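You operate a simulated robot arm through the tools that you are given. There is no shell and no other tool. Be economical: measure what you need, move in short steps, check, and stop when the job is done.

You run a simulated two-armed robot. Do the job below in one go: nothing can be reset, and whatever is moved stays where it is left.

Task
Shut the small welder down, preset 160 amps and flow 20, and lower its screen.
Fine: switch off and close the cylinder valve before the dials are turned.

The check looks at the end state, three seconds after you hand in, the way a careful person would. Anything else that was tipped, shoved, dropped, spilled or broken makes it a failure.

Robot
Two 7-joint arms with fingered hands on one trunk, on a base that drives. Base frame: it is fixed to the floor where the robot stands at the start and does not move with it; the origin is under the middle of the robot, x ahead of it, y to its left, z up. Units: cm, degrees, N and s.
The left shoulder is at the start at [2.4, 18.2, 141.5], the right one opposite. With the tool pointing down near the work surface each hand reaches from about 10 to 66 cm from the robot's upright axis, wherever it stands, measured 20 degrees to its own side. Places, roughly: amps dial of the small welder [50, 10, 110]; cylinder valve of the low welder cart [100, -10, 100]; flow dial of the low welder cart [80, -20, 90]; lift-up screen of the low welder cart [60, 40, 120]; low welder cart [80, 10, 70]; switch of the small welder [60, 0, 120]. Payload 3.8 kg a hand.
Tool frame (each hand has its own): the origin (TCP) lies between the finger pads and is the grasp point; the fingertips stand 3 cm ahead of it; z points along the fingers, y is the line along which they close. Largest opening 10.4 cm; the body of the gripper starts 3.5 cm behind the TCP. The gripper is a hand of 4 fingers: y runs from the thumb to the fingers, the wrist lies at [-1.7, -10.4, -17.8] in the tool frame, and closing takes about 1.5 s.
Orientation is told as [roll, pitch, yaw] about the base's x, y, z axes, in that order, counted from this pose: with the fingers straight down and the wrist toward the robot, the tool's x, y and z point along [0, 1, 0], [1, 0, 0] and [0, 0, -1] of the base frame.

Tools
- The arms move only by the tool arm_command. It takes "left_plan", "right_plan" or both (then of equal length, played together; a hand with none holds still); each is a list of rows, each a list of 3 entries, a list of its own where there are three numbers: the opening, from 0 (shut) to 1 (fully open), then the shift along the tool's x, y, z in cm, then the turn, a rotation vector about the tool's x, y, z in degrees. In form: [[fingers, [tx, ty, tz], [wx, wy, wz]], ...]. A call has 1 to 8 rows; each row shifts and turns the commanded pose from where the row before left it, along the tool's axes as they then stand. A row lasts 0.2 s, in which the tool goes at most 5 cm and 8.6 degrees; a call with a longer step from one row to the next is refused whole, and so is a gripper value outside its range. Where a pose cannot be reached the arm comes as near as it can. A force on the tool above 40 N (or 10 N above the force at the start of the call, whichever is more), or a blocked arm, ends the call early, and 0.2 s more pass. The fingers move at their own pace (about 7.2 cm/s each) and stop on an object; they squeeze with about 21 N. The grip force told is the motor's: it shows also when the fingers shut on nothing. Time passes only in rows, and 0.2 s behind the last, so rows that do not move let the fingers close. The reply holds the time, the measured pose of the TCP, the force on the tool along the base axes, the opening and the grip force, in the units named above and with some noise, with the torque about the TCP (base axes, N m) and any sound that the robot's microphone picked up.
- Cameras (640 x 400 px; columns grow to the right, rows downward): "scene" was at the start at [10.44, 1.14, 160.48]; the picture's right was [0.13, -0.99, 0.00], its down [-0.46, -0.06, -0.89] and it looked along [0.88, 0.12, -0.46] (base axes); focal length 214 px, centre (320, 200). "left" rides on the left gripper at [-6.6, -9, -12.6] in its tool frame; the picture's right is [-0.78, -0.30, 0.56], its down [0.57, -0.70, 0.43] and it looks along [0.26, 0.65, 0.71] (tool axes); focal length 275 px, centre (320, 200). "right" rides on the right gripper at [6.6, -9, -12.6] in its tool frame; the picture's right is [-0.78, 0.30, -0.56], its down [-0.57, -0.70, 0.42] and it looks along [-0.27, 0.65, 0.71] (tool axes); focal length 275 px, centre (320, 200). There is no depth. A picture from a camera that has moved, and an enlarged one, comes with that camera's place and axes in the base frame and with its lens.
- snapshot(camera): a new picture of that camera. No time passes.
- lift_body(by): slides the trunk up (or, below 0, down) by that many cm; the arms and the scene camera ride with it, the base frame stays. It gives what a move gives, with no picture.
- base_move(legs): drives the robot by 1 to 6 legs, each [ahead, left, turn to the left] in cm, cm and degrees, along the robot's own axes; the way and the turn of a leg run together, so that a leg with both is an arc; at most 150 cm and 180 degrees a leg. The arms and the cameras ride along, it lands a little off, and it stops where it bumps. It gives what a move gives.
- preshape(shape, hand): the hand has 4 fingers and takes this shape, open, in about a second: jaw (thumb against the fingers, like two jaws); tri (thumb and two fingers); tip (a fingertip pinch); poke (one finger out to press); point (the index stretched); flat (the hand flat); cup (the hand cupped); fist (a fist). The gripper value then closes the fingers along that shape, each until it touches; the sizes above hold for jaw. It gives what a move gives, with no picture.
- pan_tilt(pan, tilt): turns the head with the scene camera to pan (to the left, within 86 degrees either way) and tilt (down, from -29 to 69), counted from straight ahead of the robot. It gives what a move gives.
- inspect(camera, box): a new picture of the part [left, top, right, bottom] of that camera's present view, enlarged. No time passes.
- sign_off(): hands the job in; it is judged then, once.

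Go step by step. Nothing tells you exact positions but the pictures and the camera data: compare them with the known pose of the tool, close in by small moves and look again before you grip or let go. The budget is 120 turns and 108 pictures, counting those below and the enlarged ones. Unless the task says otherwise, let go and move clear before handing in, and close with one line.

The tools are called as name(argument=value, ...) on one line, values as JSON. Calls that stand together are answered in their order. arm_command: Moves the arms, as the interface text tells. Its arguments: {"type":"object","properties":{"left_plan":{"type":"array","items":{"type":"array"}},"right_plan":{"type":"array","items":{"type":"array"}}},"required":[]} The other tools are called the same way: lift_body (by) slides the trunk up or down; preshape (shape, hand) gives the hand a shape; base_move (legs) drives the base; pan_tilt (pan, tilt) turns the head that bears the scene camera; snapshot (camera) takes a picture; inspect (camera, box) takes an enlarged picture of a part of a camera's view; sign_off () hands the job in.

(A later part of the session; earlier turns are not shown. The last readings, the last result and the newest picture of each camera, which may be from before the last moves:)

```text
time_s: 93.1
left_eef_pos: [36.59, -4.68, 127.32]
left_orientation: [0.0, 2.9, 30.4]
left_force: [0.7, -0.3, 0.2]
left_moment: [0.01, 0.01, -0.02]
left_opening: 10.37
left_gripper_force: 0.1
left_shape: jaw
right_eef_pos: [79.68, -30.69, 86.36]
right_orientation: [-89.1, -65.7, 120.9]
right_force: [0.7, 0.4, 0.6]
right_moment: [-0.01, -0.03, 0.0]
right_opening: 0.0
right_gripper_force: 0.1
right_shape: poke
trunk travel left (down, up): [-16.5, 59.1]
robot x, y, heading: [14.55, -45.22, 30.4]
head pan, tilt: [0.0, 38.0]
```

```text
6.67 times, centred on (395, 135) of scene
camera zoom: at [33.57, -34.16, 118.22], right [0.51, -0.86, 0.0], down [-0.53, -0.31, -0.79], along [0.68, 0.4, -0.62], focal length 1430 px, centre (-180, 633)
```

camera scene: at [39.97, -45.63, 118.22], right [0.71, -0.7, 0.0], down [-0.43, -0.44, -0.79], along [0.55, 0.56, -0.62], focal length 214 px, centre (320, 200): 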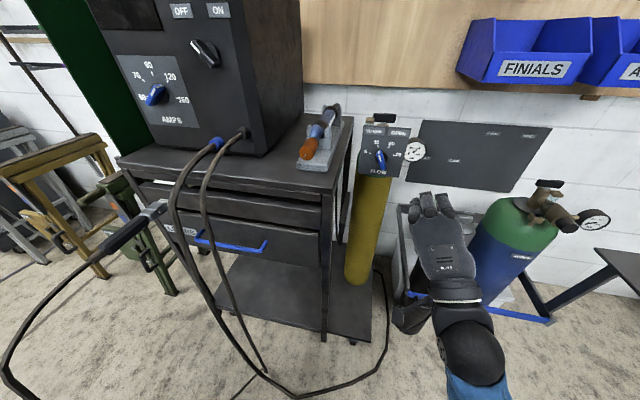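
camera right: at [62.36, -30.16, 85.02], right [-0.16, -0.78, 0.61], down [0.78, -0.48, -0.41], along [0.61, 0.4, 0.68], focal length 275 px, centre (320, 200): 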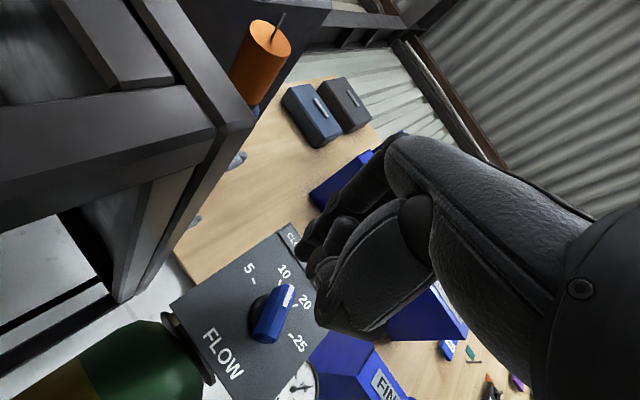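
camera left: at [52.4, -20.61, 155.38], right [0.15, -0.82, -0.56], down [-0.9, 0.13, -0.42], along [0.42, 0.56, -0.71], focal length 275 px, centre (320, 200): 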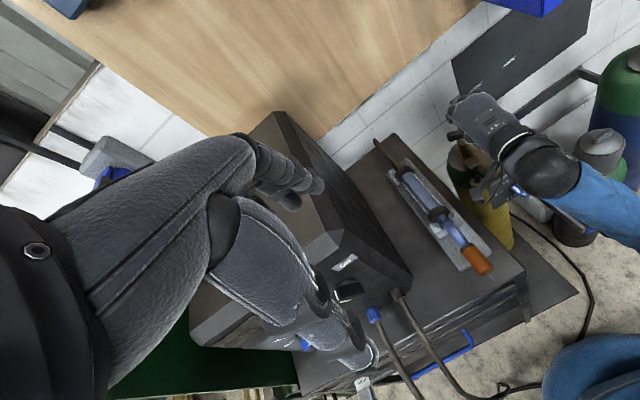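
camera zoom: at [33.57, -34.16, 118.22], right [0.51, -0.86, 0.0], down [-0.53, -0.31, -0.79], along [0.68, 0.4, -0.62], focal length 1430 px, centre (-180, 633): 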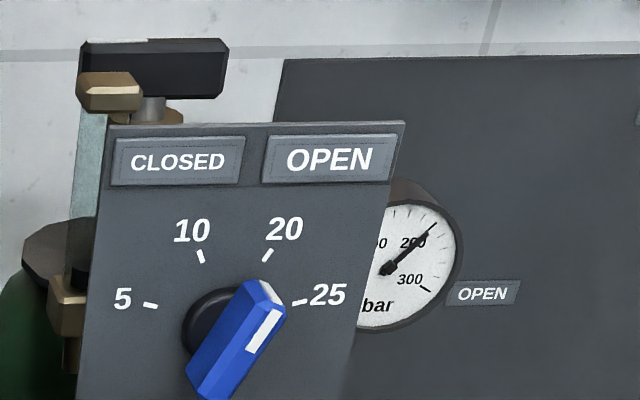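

The flow dial points at 20. Next is the amps dial: I'll retract the hand, back out, strafe left in front of the welder and raise the trunk.

arm_command(right_plan=[[0, [0, 0, -4], [0, 0, 6]], [0, [0, 0, -4], [0, 0, 6]], [0, [0, 0, -2], [0, 0, 6]], [0, [0, 0, 0], [0, 0, 6]]])

base_move(legs=[[-20, 0, 0], [0, 48, 0]])

lift_body(by=14)

pan_tilt(pan=-8, tilt=25)

snapshot(camera="scene")

```text
time_s: 94.1
left_eef_pos: [36.69, -4.61, 127.3]
left_orientation: [0.0, 2.9, 30.4]
left_force: [0.0, 0.2, 0.1]
left_moment: [0.01, -0.03, 0.0]
left_opening: 10.36
left_gripper_force: 0.0
left_shape: jaw
right_eef_pos: [71.4, -36.01, 86.33]
right_orientation: [-22.9, -89.4, 54.7]
right_force: [0.2, 0.1, 0.6]
right_moment: [-0.02, -0.05, 0.01]
right_opening: 0.0
right_gripper_force: 0.1
right_shape: poke
trunk travel left (down, up): [-16.5, 59.1]
robot x, y, heading: [14.85, -45.31, 30.3]
head pan, tilt: [0.0, 38.0]
```

```text
time_s: 98.1
left_eef_pos: [-3.02, 26.05, 127.47]
left_orientation: [-0.1, 2.9, 29.5]
left_force: [-0.2, -0.4, 0.1]
left_moment: [-0.01, 0.01, 0.02]
left_opening: 10.39
left_gripper_force: 0.0
left_shape: jaw
right_eef_pos: [31.29, -5.6, 86.33]
right_orientation: [-36.0, -89.4, 67.1]
right_force: [-0.7, 0.2, -0.8]
right_moment: [-0.02, -0.02, 0.0]
right_opening: 0.0
right_gripper_force: 0.0
right_shape: poke
trunk travel left (down, up): [-16.5, 59.1]
robot x, y, heading: [-25.97, -14.32, 29.6]
head pan, tilt: [0.0, 38.0]
```

```text
time_s: 99.8
left_eef_pos: [-2.96, 26.04, 141.3]
left_orientation: [0.0, 3.0, 29.4]
left_force: [-0.1, 0.2, -0.4]
left_moment: [-0.03, 0.07, -0.02]
left_opening: 10.37
left_gripper_force: 0.0
left_shape: jaw
right_eef_pos: [31.23, -5.57, 100.24]
right_orientation: [-29.7, -89.4, 60.6]
right_force: [1.1, 0.2, -0.2]
right_moment: [0.0, -0.04, 0.02]
right_opening: 0.0
right_gripper_force: 0.1
right_shape: poke
trunk travel left (down, up): [-30.5, 45.1]
robot x, y, heading: [-25.86, -14.39, 29.6]
head pan, tilt: [0.0, 38.0]
```

```text
time_s: 100.5
left_eef_pos: [-2.99, 26.04, 141.26]
left_orientation: [0.1, 2.9, 29.6]
left_force: [-0.6, -0.3, -0.5]
left_moment: [-0.03, -0.02, -0.02]
left_opening: 10.39
left_gripper_force: 0.1
left_shape: jaw
right_eef_pos: [31.41, -5.65, 100.37]
right_orientation: [-34.3, -89.5, 65.2]
right_force: [-0.3, 0.5, 0.5]
right_moment: [-0.03, -0.01, 0.01]
right_opening: 0.0
right_gripper_force: 0.0
right_shape: poke
trunk travel left (down, up): [-30.5, 45.1]
robot x, y, heading: [-25.98, -14.35, 29.5]
head pan, tilt: [-8.0, 25.0]
```

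```text
11 pictures are left
camera scene: at [-11.27, -7.54, 134.68], right [0.37, -0.93, 0.0], down [-0.39, -0.16, -0.91], along [0.84, 0.33, -0.42], focal length 214 px, centre (320, 200)
```

scene: 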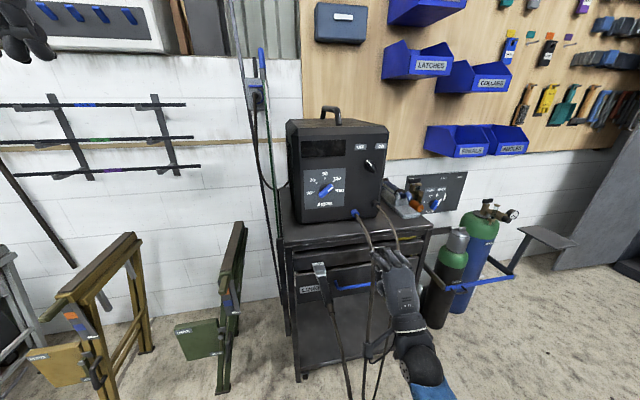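

The dial is at about L −12.8, z 108 in the cart frame. I'll shift the hand to just below it, then drive forward 17 cm.

arm_command(right_plan=[[0, [3.5, 2.4, 0], [0, 0, 0]], [0, [3.6, 2.4, 0], [0, 0, 0]], [0, [0, 0, 0], [0, 0, 0]]])

base_move(legs=[[17, 0, 0]])

inspect(camera="scene", box=[270, 140, 430, 260])

```text
time_s: 101.3
left_eef_pos: [-3.03, 26.02, 141.3]
left_orientation: [0.0, 2.9, 29.6]
left_force: [0.0, 0.4, -0.6]
left_moment: [0.02, 0.02, 0.01]
left_opening: 10.38
left_gripper_force: 0.0
left_shape: jaw
right_eef_pos: [27.67, -0.45, 104.17]
right_orientation: [-86.3, -84.3, 117.4]
right_force: [-0.7, -0.2, 0.1]
right_moment: [-0.01, 0.03, 0.02]
right_opening: 0.0
right_gripper_force: 0.1
right_shape: poke
trunk travel left (down, up): [-30.5, 45.1]
robot x, y, heading: [-25.44, -14.47, 29.3]
head pan, tilt: [-8.0, 25.0]
```

```text
time_s: 102.8
left_eef_pos: [11.89, 34.51, 141.17]
left_orientation: [0.0, 3.0, 29.6]
left_force: [0.4, 0.7, -0.4]
left_moment: [-0.04, 0.01, -0.01]
left_opening: 10.38
left_gripper_force: 0.0
left_shape: jaw
right_eef_pos: [42.74, 8.22, 104.15]
right_orientation: [-85.4, -84.4, 116.7]
right_force: [-0.6, 0.1, 0.4]
right_moment: [0.01, 0.01, 0.0]
right_opening: 0.01
right_gripper_force: 0.1
right_shape: poke
trunk travel left (down, up): [-30.5, 45.1]
robot x, y, heading: [-10.88, -6.03, 29.6]
head pan, tilt: [-8.0, 25.0]
```

```text
3.33 times, centred on (350, 200) of scene
camera zoom: at [3.7, 0.98, 134.67], right [0.37, -0.93, 0.0], down [-0.39, -0.16, -0.91], along [0.84, 0.33, -0.42], focal length 715 px, centre (220, 200)
```

zoom: 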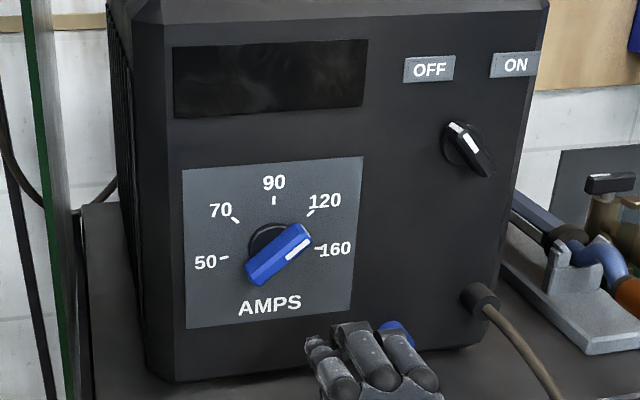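

Clear view: the pointer sits a little past 120 and needs about 38° clockwise to reach 160. I'll roll the hand a bit, come in under the dial and push the bar's tail left and up.

arm_command(right_plan=[[0, [0, 0, 0], [0, 0, 7]], [0, [0, 0, 0], [0, 0, 7]], [0, [0, 0, 0], [0, 0, 7]], [0, [1.4, -0.7, 0], [0, 0, 0]], [0, [0, 0, 2.5], [0, 0, 0]], [0, [0, 0, 2.5], [0, 0, 0]], [0, [0, 0, 2.3], [0, 0, 0]]])

inspect(camera="scene", box=[290, 160, 390, 240])

```text
time_s: 103.5
left_eef_pos: [11.72, 34.41, 141.37]
left_orientation: [0.1, 3.0, 29.7]
left_force: [-0.3, -0.1, 0.2]
left_moment: [-0.05, -0.02, -0.04]
left_opening: 10.39
left_gripper_force: 0.1
left_shape: jaw
right_eef_pos: [43.56, 6.61, 103.13]
right_orientation: [-105.4, -88.9, 137.0]
right_force: [-0.2, 0.8, 0.0]
right_moment: [-0.02, 0.0, 0.0]
right_opening: 0.02
right_gripper_force: 0.0
right_shape: poke
trunk travel left (down, up): [-30.5, 45.1]
robot x, y, heading: [-10.72, -6.09, 29.5]
head pan, tilt: [-8.0, 25.0]
stopped in row 3 (right hand): the arm was blocked; the commanded pose is now the measured one
```

```text
5.00 times, centred on (340, 200) of scene
camera zoom: at [3.56, 0.89, 134.69], right [0.37, -0.93, 0.0], down [-0.39, -0.16, -0.91], along [0.84, 0.33, -0.42], focal length 1072 px, centre (220, 200)
```

zoom: 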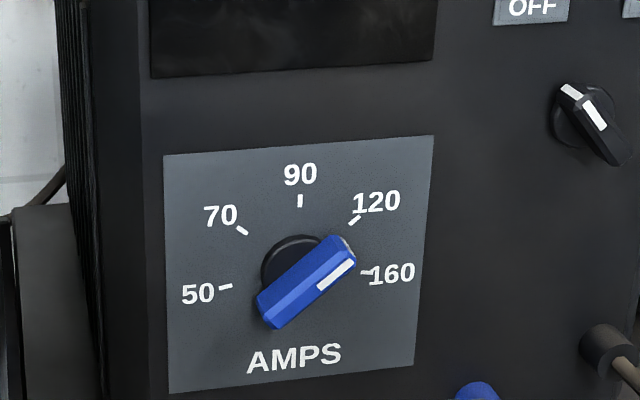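

The roll is at its limit, but a level hand suits this: pressing straight up under the bar's left end will level it at 160. I'll strafe the base 5 cm left instead of moving the arm, then advance.

base_move(legs=[[0, 5, 0]])

arm_command(right_plan=[[0, [0, 0, 2.5], [0, 0, 0]], [0, [0, 0, 2.5], [0, 0, 0]], [0, [0, 0, 2], [0, 0, 0]], [0, [0, 0, 0], [0, 0, 0]]])

inspect(camera="scene", box=[290, 160, 390, 240])

```text
time_s: 104.4
left_eef_pos: [9.14, 39.02, 141.28]
left_orientation: [-0.2, 3.0, 29.7]
left_force: [1.0, 1.5, 0.1]
left_moment: [-0.03, -0.05, 0.0]
left_opening: 10.38
left_gripper_force: 0.1
left_shape: jaw
right_eef_pos: [41.03, 11.11, 103.1]
right_orientation: [-103.0, -88.8, 134.7]
right_force: [-0.3, 0.2, 0.5]
right_moment: [-0.04, 0.0, 0.0]
right_opening: 0.0
right_gripper_force: 0.0
right_shape: poke
trunk travel left (down, up): [-30.5, 45.1]
robot x, y, heading: [-13.41, -1.54, 29.7]
head pan, tilt: [-8.0, 25.0]
```

```text
time_s: 105.4
left_eef_pos: [9.33, 38.76, 141.38]
left_orientation: [-0.1, 2.9, 29.6]
left_force: [-0.3, -0.3, 0.0]
left_moment: [-0.03, 0.04, -0.04]
left_opening: 10.39
left_gripper_force: 0.0
left_shape: jaw
right_eef_pos: [47.11, 14.53, 103.25]
right_orientation: [-105.9, -88.9, 137.6]
right_force: [0.4, 0.7, -0.2]
right_moment: [0.01, 0.05, 0.0]
right_opening: 0.0
right_gripper_force: 0.0
right_shape: poke
trunk travel left (down, up): [-30.5, 45.1]
robot x, y, heading: [-13.33, -1.2, 29.8]
head pan, tilt: [-8.0, 25.0]
```

```text
5.00 times, centred on (340, 200) of scene
camera zoom: at [1.1, 5.21, 134.69], right [0.37, -0.93, 0.0], down [-0.39, -0.16, -0.91], along [0.84, 0.33, -0.42], focal length 1072 px, centre (220, 200)
```

zoom: 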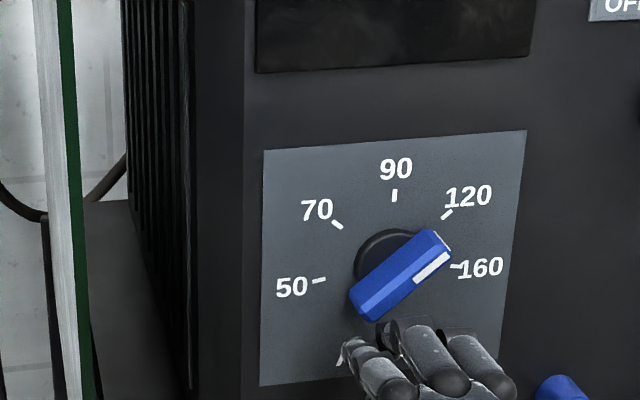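

arm_command(right_plan=[[0, [-0.4, 0.5, 0.3], [0, 0, 0]], [0, [0, 0.5, 0], [0, 0, 0]], [0, [0, 0.5, 0], [0, 0, 0]]])

inspect(camera="scene", box=[290, 160, 390, 240])

```text
time_s: 106.2
left_eef_pos: [9.23, 38.74, 141.27]
left_orientation: [-0.1, 3.1, 29.6]
left_force: [-0.5, 0.4, -0.3]
left_moment: [-0.02, -0.02, -0.01]
left_opening: 10.39
left_gripper_force: 0.1
left_shape: jaw
right_eef_pos: [47.47, 14.29, 104.75]
right_orientation: [-104.3, -89.0, 136.1]
right_force: [-2.0, -1.0, -5.2]
right_moment: [0.0, 0.05, -0.04]
right_opening: 0.0
right_gripper_force: 0.1
right_shape: poke
trunk travel left (down, up): [-30.5, 45.1]
robot x, y, heading: [-13.34, -1.26, 29.7]
head pan, tilt: [-8.0, 25.0]
```

```text
5.00 times, centred on (340, 200) of scene
camera zoom: at [1.12, 5.21, 134.69], right [0.37, -0.93, 0.0], down [-0.39, -0.16, -0.91], along [0.84, 0.33, -0.42], focal length 1072 px, centre (220, 200)
```

zoom: 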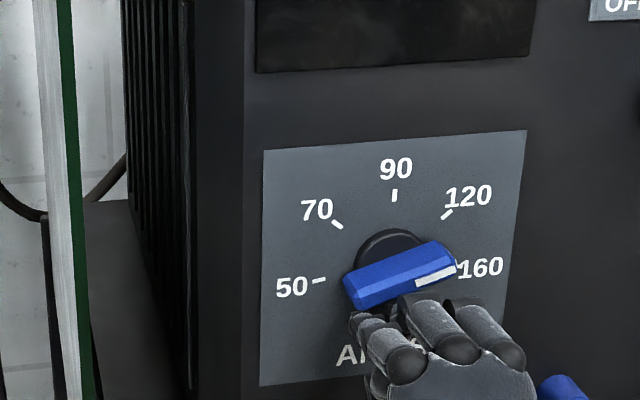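

It's down to about +18° now. A circle fit of the ticks puts 160 at about −10°, so it needs roughly 28° more. I'll continue left and up, slightly shallower.

arm_command(right_plan=[[0, [0.4, 0.2, -0.6], [0, 0, 0]], [0, [0.4, 0.4, 0], [0, 0, 0]], [0, [0.1, 0.5, 0], [0, 0, 0]]])

inspect(camera="scene", box=[290, 160, 390, 240])

```text
time_s: 107.0
left_eef_pos: [9.3, 38.76, 141.35]
left_orientation: [0.0, 3.0, 29.7]
left_force: [0.0, 0.0, 0.3]
left_moment: [0.0, 0.0, 0.0]
left_opening: 10.37
left_gripper_force: 0.1
left_shape: jaw
right_eef_pos: [46.56, 14.91, 105.62]
right_orientation: [-102.3, -89.0, 133.9]
right_force: [-2.6, -2.4, -4.2]
right_moment: [0.01, 0.08, -0.06]
right_opening: 0.02
right_gripper_force: 0.2
right_shape: poke
trunk travel left (down, up): [-30.5, 45.1]
robot x, y, heading: [-13.48, -1.46, 29.6]
head pan, tilt: [-8.0, 25.0]
```

```text
5.00 times, centred on (340, 200) of scene
camera zoom: at [1.13, 5.2, 134.69], right [0.37, -0.93, 0.0], down [-0.39, -0.16, -0.91], along [0.84, 0.33, -0.42], focal length 1072 px, centre (220, 200)
```

zoom: 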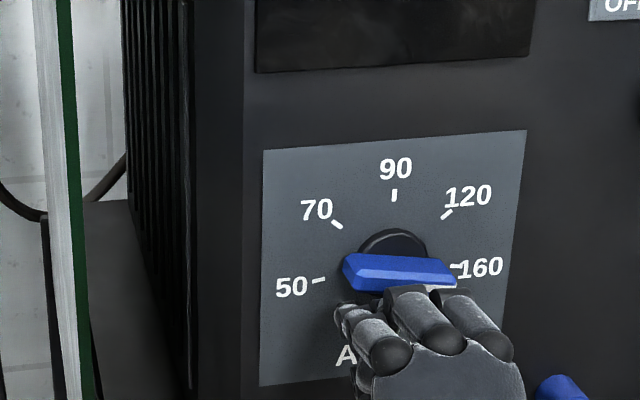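

The pointer is now at about −10°, on 160. I'll withdraw carefully and verify.

arm_command(right_plan=[[0, [0, -0.8, 0], [0, 0, 0]], [0, [0, -1, -1], [0, 0, 0]], [0, [0, 0, -4], [0, 0, 0]], [0, [-1, -2, -3], [0, 0, 0]]])

inspect(camera="scene", box=[290, 160, 390, 240])

```text
time_s: 108.0
left_eef_pos: [9.12, 38.88, 141.3]
left_orientation: [-0.1, 3.0, 29.7]
left_force: [0.5, -0.5, -0.6]
left_moment: [0.0, 0.01, 0.02]
left_opening: 10.36
left_gripper_force: 0.0
left_shape: jaw
right_eef_pos: [40.05, 9.87, 102.01]
right_orientation: [-108.7, -89.2, 140.3]
right_force: [-0.5, 0.0, 0.5]
right_moment: [0.0, 0.01, -0.03]
right_opening: 0.0
right_gripper_force: 0.1
right_shape: poke
trunk travel left (down, up): [-30.5, 45.1]
robot x, y, heading: [-13.55, -1.33, 29.8]
head pan, tilt: [-8.0, 25.0]
```

```text
5.00 times, centred on (340, 200) of scene
camera zoom: at [1.09, 5.2, 134.7], right [0.37, -0.93, 0.0], down [-0.39, -0.16, -0.91], along [0.84, 0.33, -0.42], focal length 1072 px, centre (220, 200)
```

zoom: 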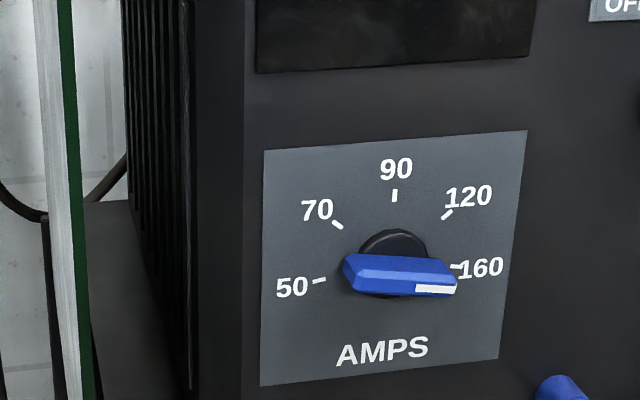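

Amps is set at 160. For the screen I'll use the left hand from above, so I'll raise the trunk, fold the right hand back to pointing down, and drive to my original spot.

lift_body(by=26)

arm_command(right_plan=[[0, [0, 0, -2], [8.5, 0, 0]], [0, [0, 0, -2], [8.5, 0, 0]], [0, [0, 0, -2], [8.5, 0, 0]], [0, [0, 0, 0], [8.5, 0, 0]], [0, [0, 0, 0], [8.5, 0, 0]], [0, [0, 0, 0], [8.5, 0, 0]], [0, [0, 0, 0], [8.5, 0, 0]], [0, [0, 0, 0], [8.5, 0, 0]]])

arm_command(right_plan=[[0, [-3, -3, 0], [8.5, 0, 0]], [0, [-3, -3, 0], [8.5, 0, 0]], [0, [-3, -3, 0], [0, 0, 0]], [0, [-3, -2, 0], [0, 0, 0]]])

preshape(hand="left", shape="fist")

```text
time_s: 110.7
left_eef_pos: [9.32, 38.85, 167.37]
left_orientation: [-0.1, 3.0, 29.7]
left_force: [-0.8, 0.4, 0.5]
left_moment: [0.01, 0.02, 0.01]
left_opening: 10.4
left_gripper_force: 0.1
left_shape: jaw
right_eef_pos: [40.37, 9.85, 128.02]
right_orientation: [-104.7, -89.0, 136.3]
right_force: [-0.7, 0.0, -0.5]
right_moment: [-0.01, 0.0, -0.01]
right_opening: 0.0
right_gripper_force: 0.0
right_shape: poke
trunk travel left (down, up): [-56.5, 19.1]
robot x, y, heading: [-13.62, -1.38, 29.5]
head pan, tilt: [-8.0, 25.0]
```

```text
time_s: 112.5
left_eef_pos: [9.31, 38.99, 167.39]
left_orientation: [-0.1, 2.9, 29.7]
left_force: [0.2, 0.5, 0.1]
left_moment: [0.02, 0.0, -0.02]
left_opening: 10.39
left_gripper_force: 0.1
left_shape: jaw
right_eef_pos: [36.25, 5.1, 128.42]
right_orientation: [-4.9, -21.9, 32.1]
right_force: [0.1, 0.0, -0.3]
right_moment: [-0.02, -0.01, -0.01]
right_opening: 0.04
right_gripper_force: 0.0
right_shape: poke
trunk travel left (down, up): [-56.5, 19.1]
robot x, y, heading: [-13.35, -1.72, 29.6]
head pan, tilt: [-8.0, 25.0]
```

```text
time_s: 113.1
left_eef_pos: [9.36, 38.74, 167.27]
left_orientation: [-0.1, 3.0, 29.7]
left_force: [-0.4, -0.1, 1.2]
left_moment: [0.03, 0.01, -0.01]
left_opening: 10.36
left_gripper_force: 0.0
left_shape: jaw
right_eef_pos: [37.01, -5.36, 124.97]
right_orientation: [-9.2, -7.4, 28.1]
right_force: [-0.5, -0.7, 0.2]
right_moment: [0.01, -0.03, -0.01]
right_opening: 0.02
right_gripper_force: 0.1
right_shape: poke
right hand out of reach, approached as far as the arm can: row 2, 3
trunk travel left (down, up): [-56.5, 19.1]
robot x, y, heading: [-13.76, -1.52, 29.5]
head pan, tilt: [-8.0, 25.0]
stopped in row 3 (right hand): the arm was blocked; the commanded pose is now the measured one
```

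```text
time_s: 114.0
left_eef_pos: [9.37, 38.77, 167.3]
left_orientation: [-0.1, 3.1, 29.7]
left_force: [-0.9, 0.0, 0.0]
left_moment: [0.02, 0.0, -0.02]
left_opening: 0.01
left_gripper_force: 0.1
left_shape: fist
right_eef_pos: [37.09, -5.39, 124.96]
right_orientation: [-9.3, -7.4, 28.1]
right_force: [0.1, 0.0, -0.9]
right_moment: [0.01, -0.04, 0.02]
right_opening: 0.0
right_gripper_force: 0.0
right_shape: poke
trunk travel left (down, up): [-56.5, 19.1]
robot x, y, heading: [-13.28, -1.58, 29.5]
head pan, tilt: [-8.0, 25.0]
```

base_move(legs=[[12, -5, 0]])

pan_tilt(pan=6, tilt=25)

snapshot(camera="scene")

```text
time_s: 115.3
left_eef_pos: [22.19, 40.24, 167.37]
left_orientation: [-0.2, 2.9, 29.8]
left_force: [0.0, -0.5, 0.5]
left_moment: [0.0, -0.03, -0.02]
left_opening: 0.01
left_gripper_force: 0.0
left_shape: fist
right_eef_pos: [49.88, -3.77, 124.9]
right_orientation: [-9.3, -7.3, 28.1]
right_force: [-0.4, 0.4, -0.3]
right_moment: [-0.01, 0.0, 0.02]
right_opening: 0.0
right_gripper_force: 0.1
right_shape: poke
trunk travel left (down, up): [-56.5, 19.1]
robot x, y, heading: [-1.01, -0.07, 29.4]
head pan, tilt: [-8.0, 25.0]
```

```text
time_s: 116.1
left_eef_pos: [22.14, 40.26, 167.36]
left_orientation: [-0.1, 2.8, 29.6]
left_force: [-0.4, -0.4, 0.1]
left_moment: [0.0, -0.02, -0.02]
left_opening: 0.0
left_gripper_force: 0.1
left_shape: fist
right_eef_pos: [49.97, -3.85, 124.94]
right_orientation: [-9.4, -7.3, 27.9]
right_force: [-0.6, -0.4, 0.6]
right_moment: [0.0, -0.01, 0.02]
right_opening: 0.0
right_gripper_force: 0.1
right_shape: poke
trunk travel left (down, up): [-56.5, 19.1]
robot x, y, heading: [-0.57, -0.17, 29.4]
head pan, tilt: [6.0, 25.0]
```

```text
4 pictures are left
camera scene: at [8.1, 5.92, 160.89], right [0.58, -0.81, 0.0], down [-0.34, -0.25, -0.91], along [0.74, 0.53, -0.42], focal length 214 px, centre (320, 200)
```

scene: 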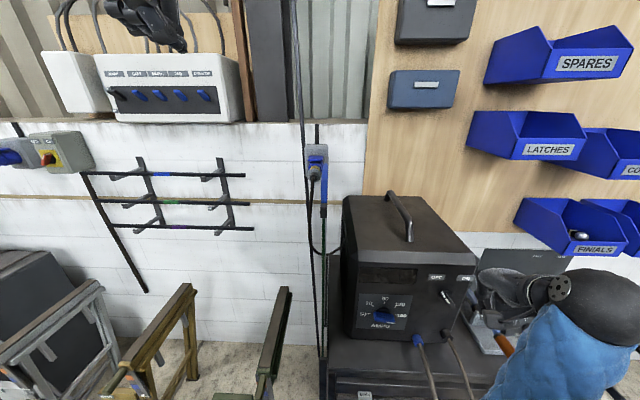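

The screen's handle runs fore-aft at about F 50–65, L 4.6, z 143.6. I'll bring the left fist over it and press down.

arm_command(left_plan=[[0, [-3.2, 3, 0], [0, 0, 0]], [0, [-3.2, 3, 0], [0, 0, 0]], [0, [-3.2, 3, 0], [0, 0, 0]], [0, [-3.2, 3, 0], [0, 0, 0]], [0, [-3.2, 3, 0], [0, 0, 0]], [0, [-3.2, 3, 0], [0, 0, 0]], [0, [0, 0, 3], [0, 0, 0]], [0, [0, 0, 3], [0, 0, 0]]])

snapshot(camera="scene")

```text
time_s: 117.9
left_eef_pos: [47.19, 33.27, 160.47]
left_orientation: [0.1, 3.2, 29.7]
left_force: [-0.5, -0.1, -0.3]
left_moment: [-0.05, 0.02, 0.0]
left_opening: 0.0
left_gripper_force: 0.1
left_shape: fist
left hand out of reach, approached as far as the arm can: row 5, 6, 7, 8
right_eef_pos: [49.94, -3.92, 124.91]
right_orientation: [-9.4, -7.2, 28.1]
right_force: [0.1, -0.5, 0.3]
right_moment: [-0.01, -0.01, 0.01]
right_opening: 0.0
right_gripper_force: 0.0
right_shape: poke
trunk travel left (down, up): [-56.5, 19.1]
robot x, y, heading: [-0.44, -0.13, 29.6]
head pan, tilt: [6.0, 25.0]
```

```text
3 pictures are left
camera scene: at [8.12, 5.98, 160.88], right [0.58, -0.81, 0.0], down [-0.34, -0.25, -0.91], along [0.74, 0.53, -0.42], focal length 214 px, centre (320, 200)
```

scene: 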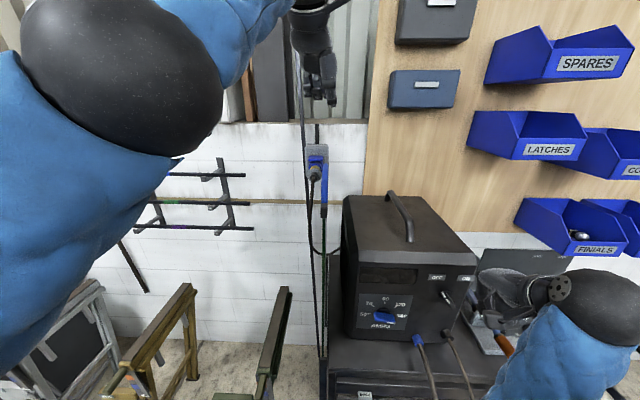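

arm_command(left_plan=[[0, [-0.5, 0, 3], [0, 0, 0]], [0, [0, 0, 3], [0, 0, 0]], [0, [0, 0, 3], [0, 0, 0]], [0, [0, 0, 3], [0, 0, 0]]])

```text
time_s: 118.9
left_eef_pos: [52.81, 33.29, 152.01]
left_orientation: [0.1, 3.2, 29.7]
left_force: [-0.3, 0.9, -0.1]
left_moment: [0.01, 0.03, -0.03]
left_opening: 0.01
left_gripper_force: 0.1
left_shape: fist
left hand out of reach, approached as far as the arm can: row 1, 2, 3, 4
right_eef_pos: [49.86, -3.8, 124.85]
right_orientation: [-9.4, -7.3, 28.1]
right_force: [-0.7, 0.1, -0.7]
right_moment: [-0.01, 0.03, 0.02]
right_opening: 0.0
right_gripper_force: 0.1
right_shape: poke
trunk travel left (down, up): [-56.5, 19.1]
robot x, y, heading: [-0.8, -0.39, 29.5]
head pan, tilt: [6.0, 25.0]
```

arm_command(left_plan=[[0, [0.8, 0, 1.5], [0, 0, 0]], [0, [0, 0, 1.5], [0, 0, 0]]])

```text
time_s: 119.5
left_eef_pos: [53.76, 34.1, 149.76]
left_orientation: [-0.1, 3.0, 29.7]
left_force: [-0.7, 0.4, -0.3]
left_moment: [0.03, 0.0, -0.02]
left_opening: 0.0
left_gripper_force: 0.0
left_shape: fist
left hand out of reach, approached as far as the arm can: row 1, 2
right_eef_pos: [50.01, -3.8, 124.88]
right_orientation: [-9.4, -7.2, 28.0]
right_force: [0.3, 0.2, -0.2]
right_moment: [-0.01, 0.02, -0.02]
right_opening: 0.0
right_gripper_force: 0.0
right_shape: poke
trunk travel left (down, up): [-56.5, 19.1]
robot x, y, heading: [-0.28, -0.21, 29.5]
head pan, tilt: [6.0, 25.0]
```

arm_command(left_plan=[[0, [1, -3, 0], [0, 0, 0]], [0, [1, -3, 0], [0, 0, 0]], [0, [0, 0, 0], [0, 0, 0]]])

```text
time_s: 120.3
left_eef_pos: [52.51, 33.62, 152.32]
left_orientation: [-0.2, 3.0, 29.7]
left_force: [-0.1, 0.9, 0.5]
left_moment: [0.0, 0.0, -0.03]
left_opening: 0.01
left_gripper_force: 0.0
left_shape: fist
left hand out of reach, approached as far as the arm can: row 1, 2
right_eef_pos: [49.89, -3.81, 124.92]
right_orientation: [-9.4, -7.4, 28.2]
right_force: [0.4, -0.5, -0.4]
right_moment: [-0.01, 0.01, 0.02]
right_opening: 0.01
right_gripper_force: 0.1
right_shape: poke
trunk travel left (down, up): [-56.5, 19.1]
robot x, y, heading: [-0.65, -0.33, 29.7]
head pan, tilt: [6.0, 25.0]
```

arm_command(left_plan=[[0, [1.7, -4.5, 0], [0, 0, 0]], [0, [0, 0, 2], [0, 0, 0]], [0, [0, 0, 2], [0, 0, 0]]])

```text
time_s: 121.1
left_eef_pos: [52.76, 33.0, 151.98]
left_orientation: [-0.1, 3.1, 29.7]
left_force: [1.0, -0.7, 0.2]
left_moment: [-0.01, -0.02, 0.02]
left_opening: 0.0
left_gripper_force: 0.1
left_shape: fist
left hand out of reach, approached as far as the arm can: row 1, 2, 3
right_eef_pos: [49.88, -3.92, 124.89]
right_orientation: [-9.3, -7.2, 28.1]
right_force: [-0.4, 0.5, 0.4]
right_moment: [0.02, 0.05, 0.02]
right_opening: 0.01
right_gripper_force: 0.2
right_shape: poke
trunk travel left (down, up): [-56.5, 19.1]
robot x, y, heading: [-0.6, -0.12, 29.5]
head pan, tilt: [6.0, 25.0]
```

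The left arm can't come inward that far across its body. I'll raise it, move it left and rotate the base 22° right so the handle lies on the left arm's own side.

arm_command(left_plan=[[0, [0, 0, -4], [0, 0, 0]], [0, [0, 0, -4], [0, 0, 0]], [0, [0, 0, -4], [0, 0, 0]], [0, [4.5, 0, -2], [0, 0, 0]], [0, [4.5, 0, 0], [0, 0, 0]], [0, [4.5, 0, 0], [0, 0, 0]], [0, [4.5, 0, 0], [0, 0, 0]], [0, [0, 0, 0], [0, 0, 0]]])

base_move(legs=[[0, 0, -24]])

```text
time_s: 122.9
left_eef_pos: [40.29, 48.58, 162.86]
left_orientation: [0.0, 3.1, 29.6]
left_force: [0.1, -0.6, -0.1]
left_moment: [0.01, -0.01, 0.05]
left_opening: 0.0
left_gripper_force: 0.0
left_shape: fist
left hand out of reach, approached as far as the arm can: row 1, 2, 3, 5, 6, 7
right_eef_pos: [49.88, -3.95, 124.88]
right_orientation: [-9.2, -7.3, 28.0]
right_force: [0.6, 0.4, 0.4]
right_moment: [-0.02, 0.02, 0.01]
right_opening: 0.0
right_gripper_force: 0.1
right_shape: poke
trunk travel left (down, up): [-56.5, 19.1]
robot x, y, heading: [-0.79, -0.06, 29.6]
head pan, tilt: [6.0, 25.0]
```

```text
time_s: 124.5
left_eef_pos: [56.82, 27.42, 162.85]
left_orientation: [-0.1, 3.1, 5.2]
left_force: [0.0, -0.4, 0.5]
left_moment: [-0.04, -0.01, 0.0]
left_opening: 0.01
left_gripper_force: 0.0
left_shape: fist
right_eef_pos: [43.64, -24.44, 124.96]
right_orientation: [-9.4, -7.3, 3.7]
right_force: [-0.8, -0.4, -0.8]
right_moment: [0.04, 0.04, 0.02]
right_opening: 0.02
right_gripper_force: 0.1
right_shape: poke
trunk travel left (down, up): [-56.5, 19.1]
robot x, y, heading: [-0.6, -0.06, 5.1]
head pan, tilt: [6.0, 25.0]
```

arm_command(left_plan=[[0, [0, -4.4, 0], [0, 0, 0]], [0, [1, -4.4, 0], [0, 0, 0]], [0, [2.5, 0, 0], [0, 0, 0]], [0, [2.5, 0, 0], [0, 0, 0]], [0, [0, 0, 0], [0, 0, 0]]])

```text
time_s: 125.7
left_eef_pos: [51.68, 32.79, 167.7]
left_orientation: [0.1, 3.1, 5.3]
left_force: [-0.3, -0.3, -0.1]
left_moment: [0.03, -0.01, 0.01]
left_opening: 0.0
left_gripper_force: 0.1
left_shape: fist
left hand out of reach, approached as far as the arm can: row 1, 2
right_eef_pos: [43.84, -24.4, 124.98]
right_orientation: [-9.4, -7.3, 3.6]
right_force: [0.2, -0.4, -0.2]
right_moment: [0.03, 0.01, -0.01]
right_opening: 0.0
right_gripper_force: 0.1
right_shape: poke
trunk travel left (down, up): [-56.5, 19.1]
robot x, y, heading: [-0.87, 0.04, 5.0]
head pan, tilt: [6.0, 25.0]
```

arm_command(left_plan=[[0, [0, -2.1, 0], [0, 0, 0]], [0, [0, -2.1, 0], [0, 0, 0]], [0, [0, 0, 3], [0, 0, 0]], [0, [0, 0, 3], [0, 0, 0]], [0, [0, 0, 3], [0, 0, 0]], [0, [0, 0, 3], [0, 0, 0]]])

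```text
time_s: 127.1
left_eef_pos: [55.2, 34.37, 163.54]
left_orientation: [-0.1, 3.3, 5.2]
left_force: [0.6, 0.0, 0.7]
left_moment: [0.0, -0.01, 0.01]
left_opening: 0.0
left_gripper_force: 0.1
left_shape: fist
left hand out of reach, approached as far as the arm can: row 1, 2, 3, 4, 5, 6
right_eef_pos: [43.9, -24.34, 124.86]
right_orientation: [-9.4, -7.4, 3.7]
right_force: [0.2, 0.6, 1.0]
right_moment: [0.0, 0.0, 0.01]
right_opening: 0.0
right_gripper_force: 0.0
right_shape: poke
trunk travel left (down, up): [-56.5, 19.1]
robot x, y, heading: [-0.18, -0.17, 5.1]
head pan, tilt: [6.0, 25.0]
```

The wrist is too high relative to the shoulder there, so I'll raise the trunk fully and try again with the hand lower relative to me.

lift_body(by=18.5)

arm_command(left_plan=[[0, [0, 0, 4], [0, 0, 0]], [0, [0, 0, 4], [0, 0, 0]], [0, [0, 0, 4], [0, 0, 0]], [0, [0, 0, 2], [0, 0, 0]], [0, [0, 0, 0], [0, 0, 0]]])

```text
time_s: 129.2
left_eef_pos: [55.01, 34.17, 182.18]
left_orientation: [-0.1, 3.0, 5.2]
left_force: [0.8, 0.0, -0.2]
left_moment: [0.0, -0.01, 0.01]
left_opening: 0.0
left_gripper_force: 0.0
left_shape: fist
right_eef_pos: [43.89, -24.35, 143.48]
right_orientation: [-9.4, -7.3, 3.7]
right_force: [0.2, 0.3, 0.2]
right_moment: [0.06, 0.0, -0.02]
right_opening: 0.01
right_gripper_force: 0.0
right_shape: poke
trunk travel left (down, up): [-75.0, 0.6]
robot x, y, heading: [-0.69, -0.02, 5.1]
head pan, tilt: [6.0, 25.0]
```

```text
time_s: 130.4
left_eef_pos: [61.01, 35.36, 173.06]
left_orientation: [0.0, 3.2, 5.3]
left_force: [0.1, -0.9, -0.4]
left_moment: [0.03, 0.01, 0.02]
left_opening: 0.0
left_gripper_force: 0.0
left_shape: fist
left hand out of reach, approached as far as the arm can: row 1, 2, 3, 4
right_eef_pos: [43.78, -24.3, 143.41]
right_orientation: [-9.4, -7.4, 3.7]
right_force: [1.0, 0.2, -0.5]
right_moment: [-0.01, 0.0, -0.03]
right_opening: 0.0
right_gripper_force: 0.1
right_shape: poke
trunk travel left (down, up): [-75.0, 0.6]
robot x, y, heading: [-0.78, -0.22, 5.3]
head pan, tilt: [6.0, 25.0]
```

The left arm seems stuck at full stretch, so I'll pull it well inward to re-bend the elbow.

arm_command(left_plan=[[0, [0, -4.8, 0], [0, 0, 0]], [0, [0, -4.8, 0], [0, 0, 0]], [0, [0, -4.8, 0], [0, 0, 0]], [0, [0, -4.8, 0], [0, 0, 0]], [0, [0, -4.8, 0], [0, 0, 0]], [0, [0, -4.8, 0], [0, 0, 0]], [0, [0, 0, 0], [0, 0, 0]], [0, [0, 0, 0], [0, 0, 0]]])

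```text
time_s: 132.2
left_eef_pos: [49.31, 36.72, 186.73]
left_orientation: [-0.1, 3.2, 5.2]
left_force: [-1.3, -0.6, 0.4]
left_moment: [0.02, 0.01, 0.0]
left_opening: 0.0
left_gripper_force: 0.0
left_shape: fist
left hand out of reach, approached as far as the arm can: row 1, 2, 3, 4, 5, 6
right_eef_pos: [43.85, -24.42, 143.47]
right_orientation: [-9.3, -7.2, 3.7]
right_force: [0.4, 1.0, 0.0]
right_moment: [-0.01, -0.01, 0.01]
right_opening: 0.01
right_gripper_force: 0.1
right_shape: poke
trunk travel left (down, up): [-75.0, 0.6]
robot x, y, heading: [-0.56, -0.36, 4.9]
head pan, tilt: [6.0, 25.0]
```

The left arm won't re-bend, so I'll use the right arm, which isn't stretched. I'll turn the base 45° left at full height and make a right fist.

base_move(legs=[[0, 0, 45]])

preshape(hand="right", shape="fist")

```text
time_s: 134.6
left_eef_pos: [9.04, 61.22, 186.82]
left_orientation: [-0.1, 3.2, 50.0]
left_force: [-0.5, -0.2, 0.1]
left_moment: [0.01, 0.0, -0.04]
left_opening: 0.03
left_gripper_force: 0.0
left_shape: fist
right_eef_pos: [48.02, 13.98, 143.55]
right_orientation: [-9.4, -7.3, 48.5]
right_force: [-0.6, -0.1, -0.8]
right_moment: [0.01, 0.0, -0.01]
right_opening: 0.01
right_gripper_force: 0.1
right_shape: poke
trunk travel left (down, up): [-75.0, 0.6]
robot x, y, heading: [-0.75, -0.27, 50.0]
head pan, tilt: [6.0, 25.0]
```

```text
time_s: 135.5
left_eef_pos: [9.01, 61.23, 186.68]
left_orientation: [-0.2, 3.2, 50.0]
left_force: [-0.3, -0.6, -0.3]
left_moment: [-0.01, 0.01, -0.01]
left_opening: 0.02
left_gripper_force: 0.2
left_shape: fist
right_eef_pos: [47.95, 14.02, 143.47]
right_orientation: [-9.4, -7.2, 48.5]
right_force: [-0.4, -0.5, 0.6]
right_moment: [0.0, 0.01, 0.04]
right_opening: 0.0
right_gripper_force: 0.1
right_shape: fist
trunk travel left (down, up): [-75.0, 0.6]
robot x, y, heading: [-0.45, -0.39, 50.1]
head pan, tilt: [6.0, 25.0]
```

arm_command(right_plan=[[0, [0, 0, -4.2], [0, 0, 0]], [0, [0, 0, -4.2], [0, 0, 0]], [0, [0, 0, -4.2], [0, 0, 0]], [0, [0, 0, -4], [0, 0, 0]], [0, [2.6, 3.9, 0], [0, 0, 0]], [0, [2.6, 3.9, 0], [0, 0, 0]], [0, [2.5, 3.9, 0], [0, 0, 0]], [0, [2.5, 3.9, 0], [0, 0, 0]]])

```text
time_s: 137.3
left_eef_pos: [9.03, 61.21, 186.81]
left_orientation: [-0.1, 3.2, 50.0]
left_force: [0.0, 0.1, 0.5]
left_moment: [-0.03, 0.01, 0.01]
left_opening: 0.0
left_gripper_force: 0.2
left_shape: fist
right_eef_pos: [52.92, 37.25, 151.85]
right_orientation: [-9.4, -7.2, 48.4]
right_force: [0.1, 0.3, -0.5]
right_moment: [0.0, 0.0, 0.01]
right_opening: 0.0
right_gripper_force: 0.0
right_shape: fist
right hand out of reach, approached as far as the arm can: row 1, 2, 3, 4
trunk travel left (down, up): [-75.0, 0.6]
robot x, y, heading: [-0.48, 0.22, 50.0]
head pan, tilt: [6.0, 25.0]
```

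arm_command(right_plan=[[0, [0, -4.1, 0], [0, 0, 0]], [0, [0, 0, 1.5], [0, 0, 0]], [0, [0, 0, 1.5], [0, 0, 0]]])

snapshot(camera="scene")

```text
time_s: 138.1
left_eef_pos: [9.07, 61.34, 186.72]
left_orientation: [-0.2, 3.2, 50.0]
left_force: [0.5, 0.3, -0.1]
left_moment: [-0.01, 0.01, -0.03]
left_opening: 0.0
left_gripper_force: 0.0
left_shape: fist
right_eef_pos: [50.97, 33.7, 148.27]
right_orientation: [-9.4, -7.3, 48.5]
right_force: [0.6, 0.4, 0.5]
right_moment: [-0.02, 0.04, 0.04]
right_opening: 0.0
right_gripper_force: 0.1
right_shape: fist
trunk travel left (down, up): [-75.0, 0.6]
robot x, y, heading: [-0.98, -0.01, 49.8]
head pan, tilt: [6.0, 25.0]
```

```text
2 pictures are left
camera scene: at [5.16, 8.27, 179.38], right [0.83, -0.56, 0.0], down [-0.24, -0.35, -0.91], along [0.51, 0.75, -0.42], focal length 214 px, centre (320, 200)
```

scene: 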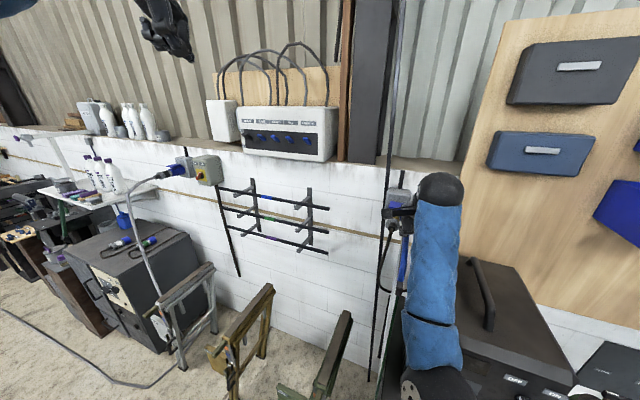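

The fist is over the rear part of the blue handle. I'll nudge it toward the middle and descend until it touches.

arm_command(right_plan=[[0, [1.5, -2.6, 0], [0, 0, 0]], [0, [0, 0, 2], [0, 0, 0]], [0, [0, 0, 2], [0, 0, 0]], [0, [0, 0, 2], [0, 0, 0]], [0, [0, 0, 2], [0, 0, 0]]])

```text
time_s: 139.3
left_eef_pos: [8.98, 61.12, 186.83]
left_orientation: [0.0, 3.1, 50.1]
left_force: [1.7, 0.5, 0.7]
left_moment: [0.01, 0.02, 0.02]
left_opening: 0.0
left_gripper_force: 0.0
left_shape: fist
right_eef_pos: [51.16, 32.71, 141.8]
right_orientation: [-10.1, -9.4, 47.5]
right_force: [-0.9, 0.2, 4.2]
right_moment: [0.0, 0.09, 0.05]
right_opening: 0.0
right_gripper_force: 0.1
right_shape: fist
trunk travel left (down, up): [-75.0, 0.6]
robot x, y, heading: [-0.57, -0.17, 50.1]
head pan, tilt: [6.0, 25.0]
```

Light contact at z about 142. I'll push straight down.

arm_command(right_plan=[[0, [0.5, -0.4, 2.9], [0, 0, 0]], [0, [0.5, -0.4, 2.9], [0, 0, 0]], [0, [0.5, -0.4, 2.9], [0, 0, 0]], [0, [0.5, -0.4, 2.9], [0, 0, 0]]])

```text
time_s: 140.5
left_eef_pos: [8.99, 61.19, 186.73]
left_orientation: [-0.1, 3.3, 50.0]
left_force: [0.1, -0.3, 0.0]
left_moment: [-0.01, 0.01, 0.03]
left_opening: 0.0
left_gripper_force: 0.1
left_shape: fist
right_eef_pos: [53.46, 34.12, 134.57]
right_orientation: [-10.8, -13.7, 47.3]
right_force: [0.8, 0.2, -0.3]
right_moment: [0.0, 0.0, 0.0]
right_opening: 0.02
right_gripper_force: 0.2
right_shape: fist
trunk travel left (down, up): [-75.0, 0.6]
robot x, y, heading: [-0.48, -0.17, 50.0]
head pan, tilt: [6.0, 25.0]
stopped in row 4 (right hand): the arm was blocked; the commanded pose is now the measured one
```

snapshot(camera="scene")

```text
1 pictures are left
camera scene: at [5.12, 8.26, 179.38], right [0.83, -0.56, 0.0], down [-0.24, -0.35, -0.91], along [0.51, 0.75, -0.42], focal length 214 px, centre (320, 200)
```

scene: 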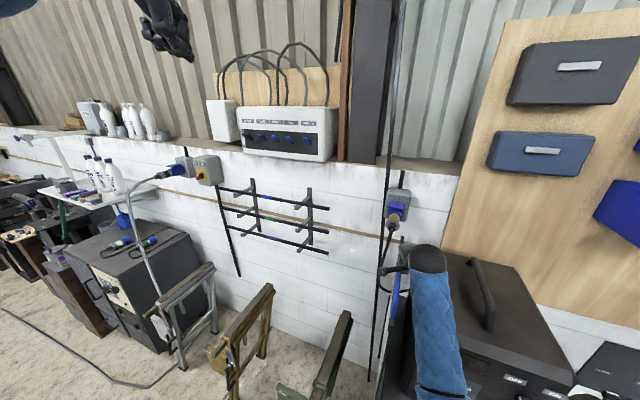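

The screen slid down about 7 cm with the hand, but my forearm is now at the welder's top edge. I'll lift, back away, and come back from the left of the screen so the arm stays clear of the welder.

arm_command(right_plan=[[0, [0, 0, -3], [0, 0, 0]], [0, [0, 0, -3], [0, 0, 0]], [0, [0, 0, -3], [0, 0, 0]]])

base_move(legs=[[-25, 0, 0], [0, 0, -20], [0, 21.5, 0]])

arm_command(right_plan=[[0, [3.5, 0, 0], [0, 0, 0]], [0, [3.5, 0, 0], [0, 0, 0]], [0, [3.5, 0, 0], [0, 0, 0]], [0, [0, 0, 0], [0, 0, 0]]])

```text
time_s: 141.3
left_eef_pos: [8.89, 61.14, 186.75]
left_orientation: [-0.1, 3.2, 50.0]
left_force: [0.1, 0.7, 0.6]
left_moment: [-0.02, 0.0, -0.02]
left_opening: 0.01
left_gripper_force: 0.1
left_shape: fist
right_eef_pos: [50.82, 33.61, 143.11]
right_orientation: [-10.6, -13.5, 47.2]
right_force: [-0.4, -0.4, 0.6]
right_moment: [-0.01, -0.02, 0.01]
right_opening: 0.0
right_gripper_force: 0.1
right_shape: fist
trunk travel left (down, up): [-75.0, 0.6]
robot x, y, heading: [-0.69, -0.15, 50.0]
head pan, tilt: [6.0, 25.0]
```

```text
time_s: 145.5
left_eef_pos: [1.93, 53.25, 186.88]
left_orientation: [0.0, 3.2, 30.3]
left_force: [-0.4, 0.1, 0.1]
left_moment: [0.02, 0.0, 0.03]
left_opening: 0.03
left_gripper_force: 0.1
left_shape: fist
right_eef_pos: [31.93, 13.44, 143.06]
right_orientation: [-10.5, -13.6, 27.6]
right_force: [-0.7, -0.3, 0.3]
right_moment: [0.0, -0.01, -0.02]
right_opening: 0.0
right_gripper_force: 0.1
right_shape: fist
trunk travel left (down, up): [-75.0, 0.6]
robot x, y, heading: [-27.85, -1.19, 30.4]
head pan, tilt: [6.0, 25.0]
```

```text
time_s: 146.7
left_eef_pos: [1.92, 53.34, 186.78]
left_orientation: [-0.1, 3.3, 30.4]
left_force: [-0.2, -0.5, 0.5]
left_moment: [-0.02, 0.01, 0.0]
left_opening: 0.01
left_gripper_force: 0.0
left_shape: fist
right_eef_pos: [30.79, 20.41, 142.62]
right_orientation: [-13.3, -16.0, 25.3]
right_force: [-0.9, 0.9, 0.2]
right_moment: [0.01, 0.0, -0.05]
right_opening: 0.0
right_gripper_force: 0.0
right_shape: fist
trunk travel left (down, up): [-75.0, 0.6]
robot x, y, heading: [-27.74, -1.12, 30.4]
head pan, tilt: [6.0, 25.0]
stopped in row 4 (right hand): the arm was blocked; the commanded pose is now the measured one
```

base_move(legs=[[0, 16, 0]])

arm_command(right_plan=[[0, [-3.5, 0, 0], [0, 0, 0]], [0, [-3.5, 0, 0], [0, 0, 0]], [0, [-3.5, 0, 0], [0, 0, 0]], [0, [-3.2, 0, 0], [0, 0, 0]], [0, [0, 0, -3], [0, 0, 0]]])

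```text
time_s: 148.1
left_eef_pos: [-5.9, 66.85, 186.73]
left_orientation: [0.1, 3.2, 30.3]
left_force: [0.6, 0.3, 0.0]
left_moment: [0.05, 0.05, 0.02]
left_opening: 0.0
left_gripper_force: 0.0
left_shape: fist
right_eef_pos: [22.71, 33.75, 142.64]
right_orientation: [-13.3, -15.9, 25.3]
right_force: [-0.3, -0.2, -0.9]
right_moment: [0.0, 0.02, 0.0]
right_opening: 0.0
right_gripper_force: 0.0
right_shape: fist
trunk travel left (down, up): [-75.0, 0.6]
robot x, y, heading: [-35.46, 12.46, 30.7]
head pan, tilt: [6.0, 25.0]
```

```text
time_s: 149.3
left_eef_pos: [-6.28, 67.22, 186.79]
left_orientation: [0.1, 3.2, 30.3]
left_force: [-0.7, 0.6, -0.5]
left_moment: [-0.02, 0.0, -0.03]
left_opening: 0.01
left_gripper_force: 0.0
left_shape: fist
right_eef_pos: [26.6, 21.8, 148.5]
right_orientation: [-13.4, -15.9, 25.4]
right_force: [-0.4, -0.6, 0.0]
right_moment: [0.0, 0.0, -0.02]
right_opening: 0.0
right_gripper_force: 0.1
right_shape: fist
trunk travel left (down, up): [-75.0, 0.6]
robot x, y, heading: [-36.12, 12.59, 30.4]
head pan, tilt: [6.0, 25.0]
```

base_move(legs=[[23, -0.8, 0]])

arm_command(right_plan=[[0, [0, 0, 2.5], [0, 0, 0]], [0, [0, 0, 2.5], [0, 0, 0]], [0, [0, 0, 0], [0, 0, 0]]])

```text
time_s: 151.0
left_eef_pos: [13.79, 77.66, 186.96]
left_orientation: [-0.1, 3.1, 30.1]
left_force: [-0.9, -0.4, 0.4]
left_moment: [0.03, -0.02, 0.01]
left_opening: 0.0
left_gripper_force: 0.0
left_shape: fist
right_eef_pos: [46.53, 32.39, 148.5]
right_orientation: [-13.4, -16.0, 25.1]
right_force: [-0.2, 0.3, 1.5]
right_moment: [0.0, -0.01, 0.0]
right_opening: 0.0
right_gripper_force: 0.0
right_shape: fist
trunk travel left (down, up): [-75.0, 0.6]
robot x, y, heading: [-15.98, 23.4, 30.2]
head pan, tilt: [6.0, 25.0]
```

```text
time_s: 151.8
left_eef_pos: [14.03, 77.76, 186.75]
left_orientation: [0.0, 3.4, 30.2]
left_force: [-0.2, -0.3, 0.2]
left_moment: [0.0, 0.0, 0.0]
left_opening: 0.0
left_gripper_force: 0.0
left_shape: fist
right_eef_pos: [48.49, 32.01, 143.68]
right_orientation: [-13.6, -15.8, 25.0]
right_force: [-0.2, 0.3, 1.0]
right_moment: [-0.03, -0.01, -0.01]
right_opening: 0.03
right_gripper_force: 0.1
right_shape: fist
trunk travel left (down, up): [-75.0, 0.6]
robot x, y, heading: [-15.8, 23.22, 30.2]
head pan, tilt: [6.0, 25.0]
```

arm_command(right_plan=[[0, [1.1, 0, -0.3], [0, 0, 0]], [0, [0.68, -0.83, 2.9], [0, 0, 0]], [0, [0.68, -0.83, 2.9], [0, 0, 0]], [0, [0.68, -0.83, 2.9], [0, 0, 0]], [0, [0.68, -0.83, 2.9], [0, 0, 0]]])

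```text
time_s: 153.0
left_eef_pos: [14.04, 77.62, 186.91]
left_orientation: [0.1, 3.2, 30.2]
left_force: [0.7, 0.2, 0.6]
left_moment: [0.0, -0.03, 0.0]
left_opening: 0.0
left_gripper_force: 0.1
left_shape: fist
right_eef_pos: [47.83, 32.91, 131.69]
right_orientation: [-13.5, -16.1, 25.0]
right_force: [1.2, 0.3, 3.9]
right_moment: [0.01, 0.05, 0.0]
right_opening: 0.02
right_gripper_force: 0.1
right_shape: fist
trunk travel left (down, up): [-75.0, 0.6]
robot x, y, heading: [-15.99, 23.8, 30.2]
head pan, tilt: [6.0, 25.0]
```

It tracks straight down with the same 4 N resistance as before. I'll keep going.

arm_command(right_plan=[[0, [0.68, -0.83, 2.9], [0, 0, 0]], [0, [0.68, -0.83, 2.9], [0, 0, 0]], [0, [0.68, -0.83, 2.9], [0, 0, 0]], [0, [0.68, -0.83, 2.9], [0, 0, 0]], [0, [0.68, -0.83, 2.9], [0, 0, 0]]])

```text
time_s: 154.2
left_eef_pos: [13.93, 77.76, 186.77]
left_orientation: [-0.1, 3.2, 30.3]
left_force: [0.8, 0.5, -0.4]
left_moment: [0.02, -0.01, -0.01]
left_opening: 0.0
left_gripper_force: 0.0
left_shape: fist
right_eef_pos: [48.06, 32.69, 115.79]
right_orientation: [-13.6, -15.8, 25.1]
right_force: [-0.8, 1.0, 0.6]
right_moment: [0.01, -0.01, 0.01]
right_opening: 0.0
right_gripper_force: 0.0
right_shape: fist
trunk travel left (down, up): [-75.0, 0.6]
robot x, y, heading: [-15.94, 23.57, 30.0]
head pan, tilt: [6.0, 25.0]
```

arm_command(right_plan=[[0, [0.68, -0.83, 2.9], [0, 0, 0]], [0, [0.68, -0.83, 2.9], [0, 0, 0]], [0, [0.68, -0.83, 2.9], [0, 0, 0]]])

```text
time_s: 155.0
left_eef_pos: [13.95, 77.76, 186.84]
left_orientation: [0.1, 3.2, 30.1]
left_force: [-0.5, 0.5, 0.6]
left_moment: [0.0, 0.04, 0.02]
left_opening: 0.01
left_gripper_force: 0.1
left_shape: fist
right_eef_pos: [48.02, 32.8, 106.87]
right_orientation: [-13.4, -15.8, 25.1]
right_force: [-0.8, -0.3, 2.1]
right_moment: [-0.01, -0.02, 0.01]
right_opening: 0.0
right_gripper_force: 0.1
right_shape: fist
trunk travel left (down, up): [-75.0, 0.6]
robot x, y, heading: [-15.78, 23.47, 30.3]
head pan, tilt: [6.0, 25.0]
```

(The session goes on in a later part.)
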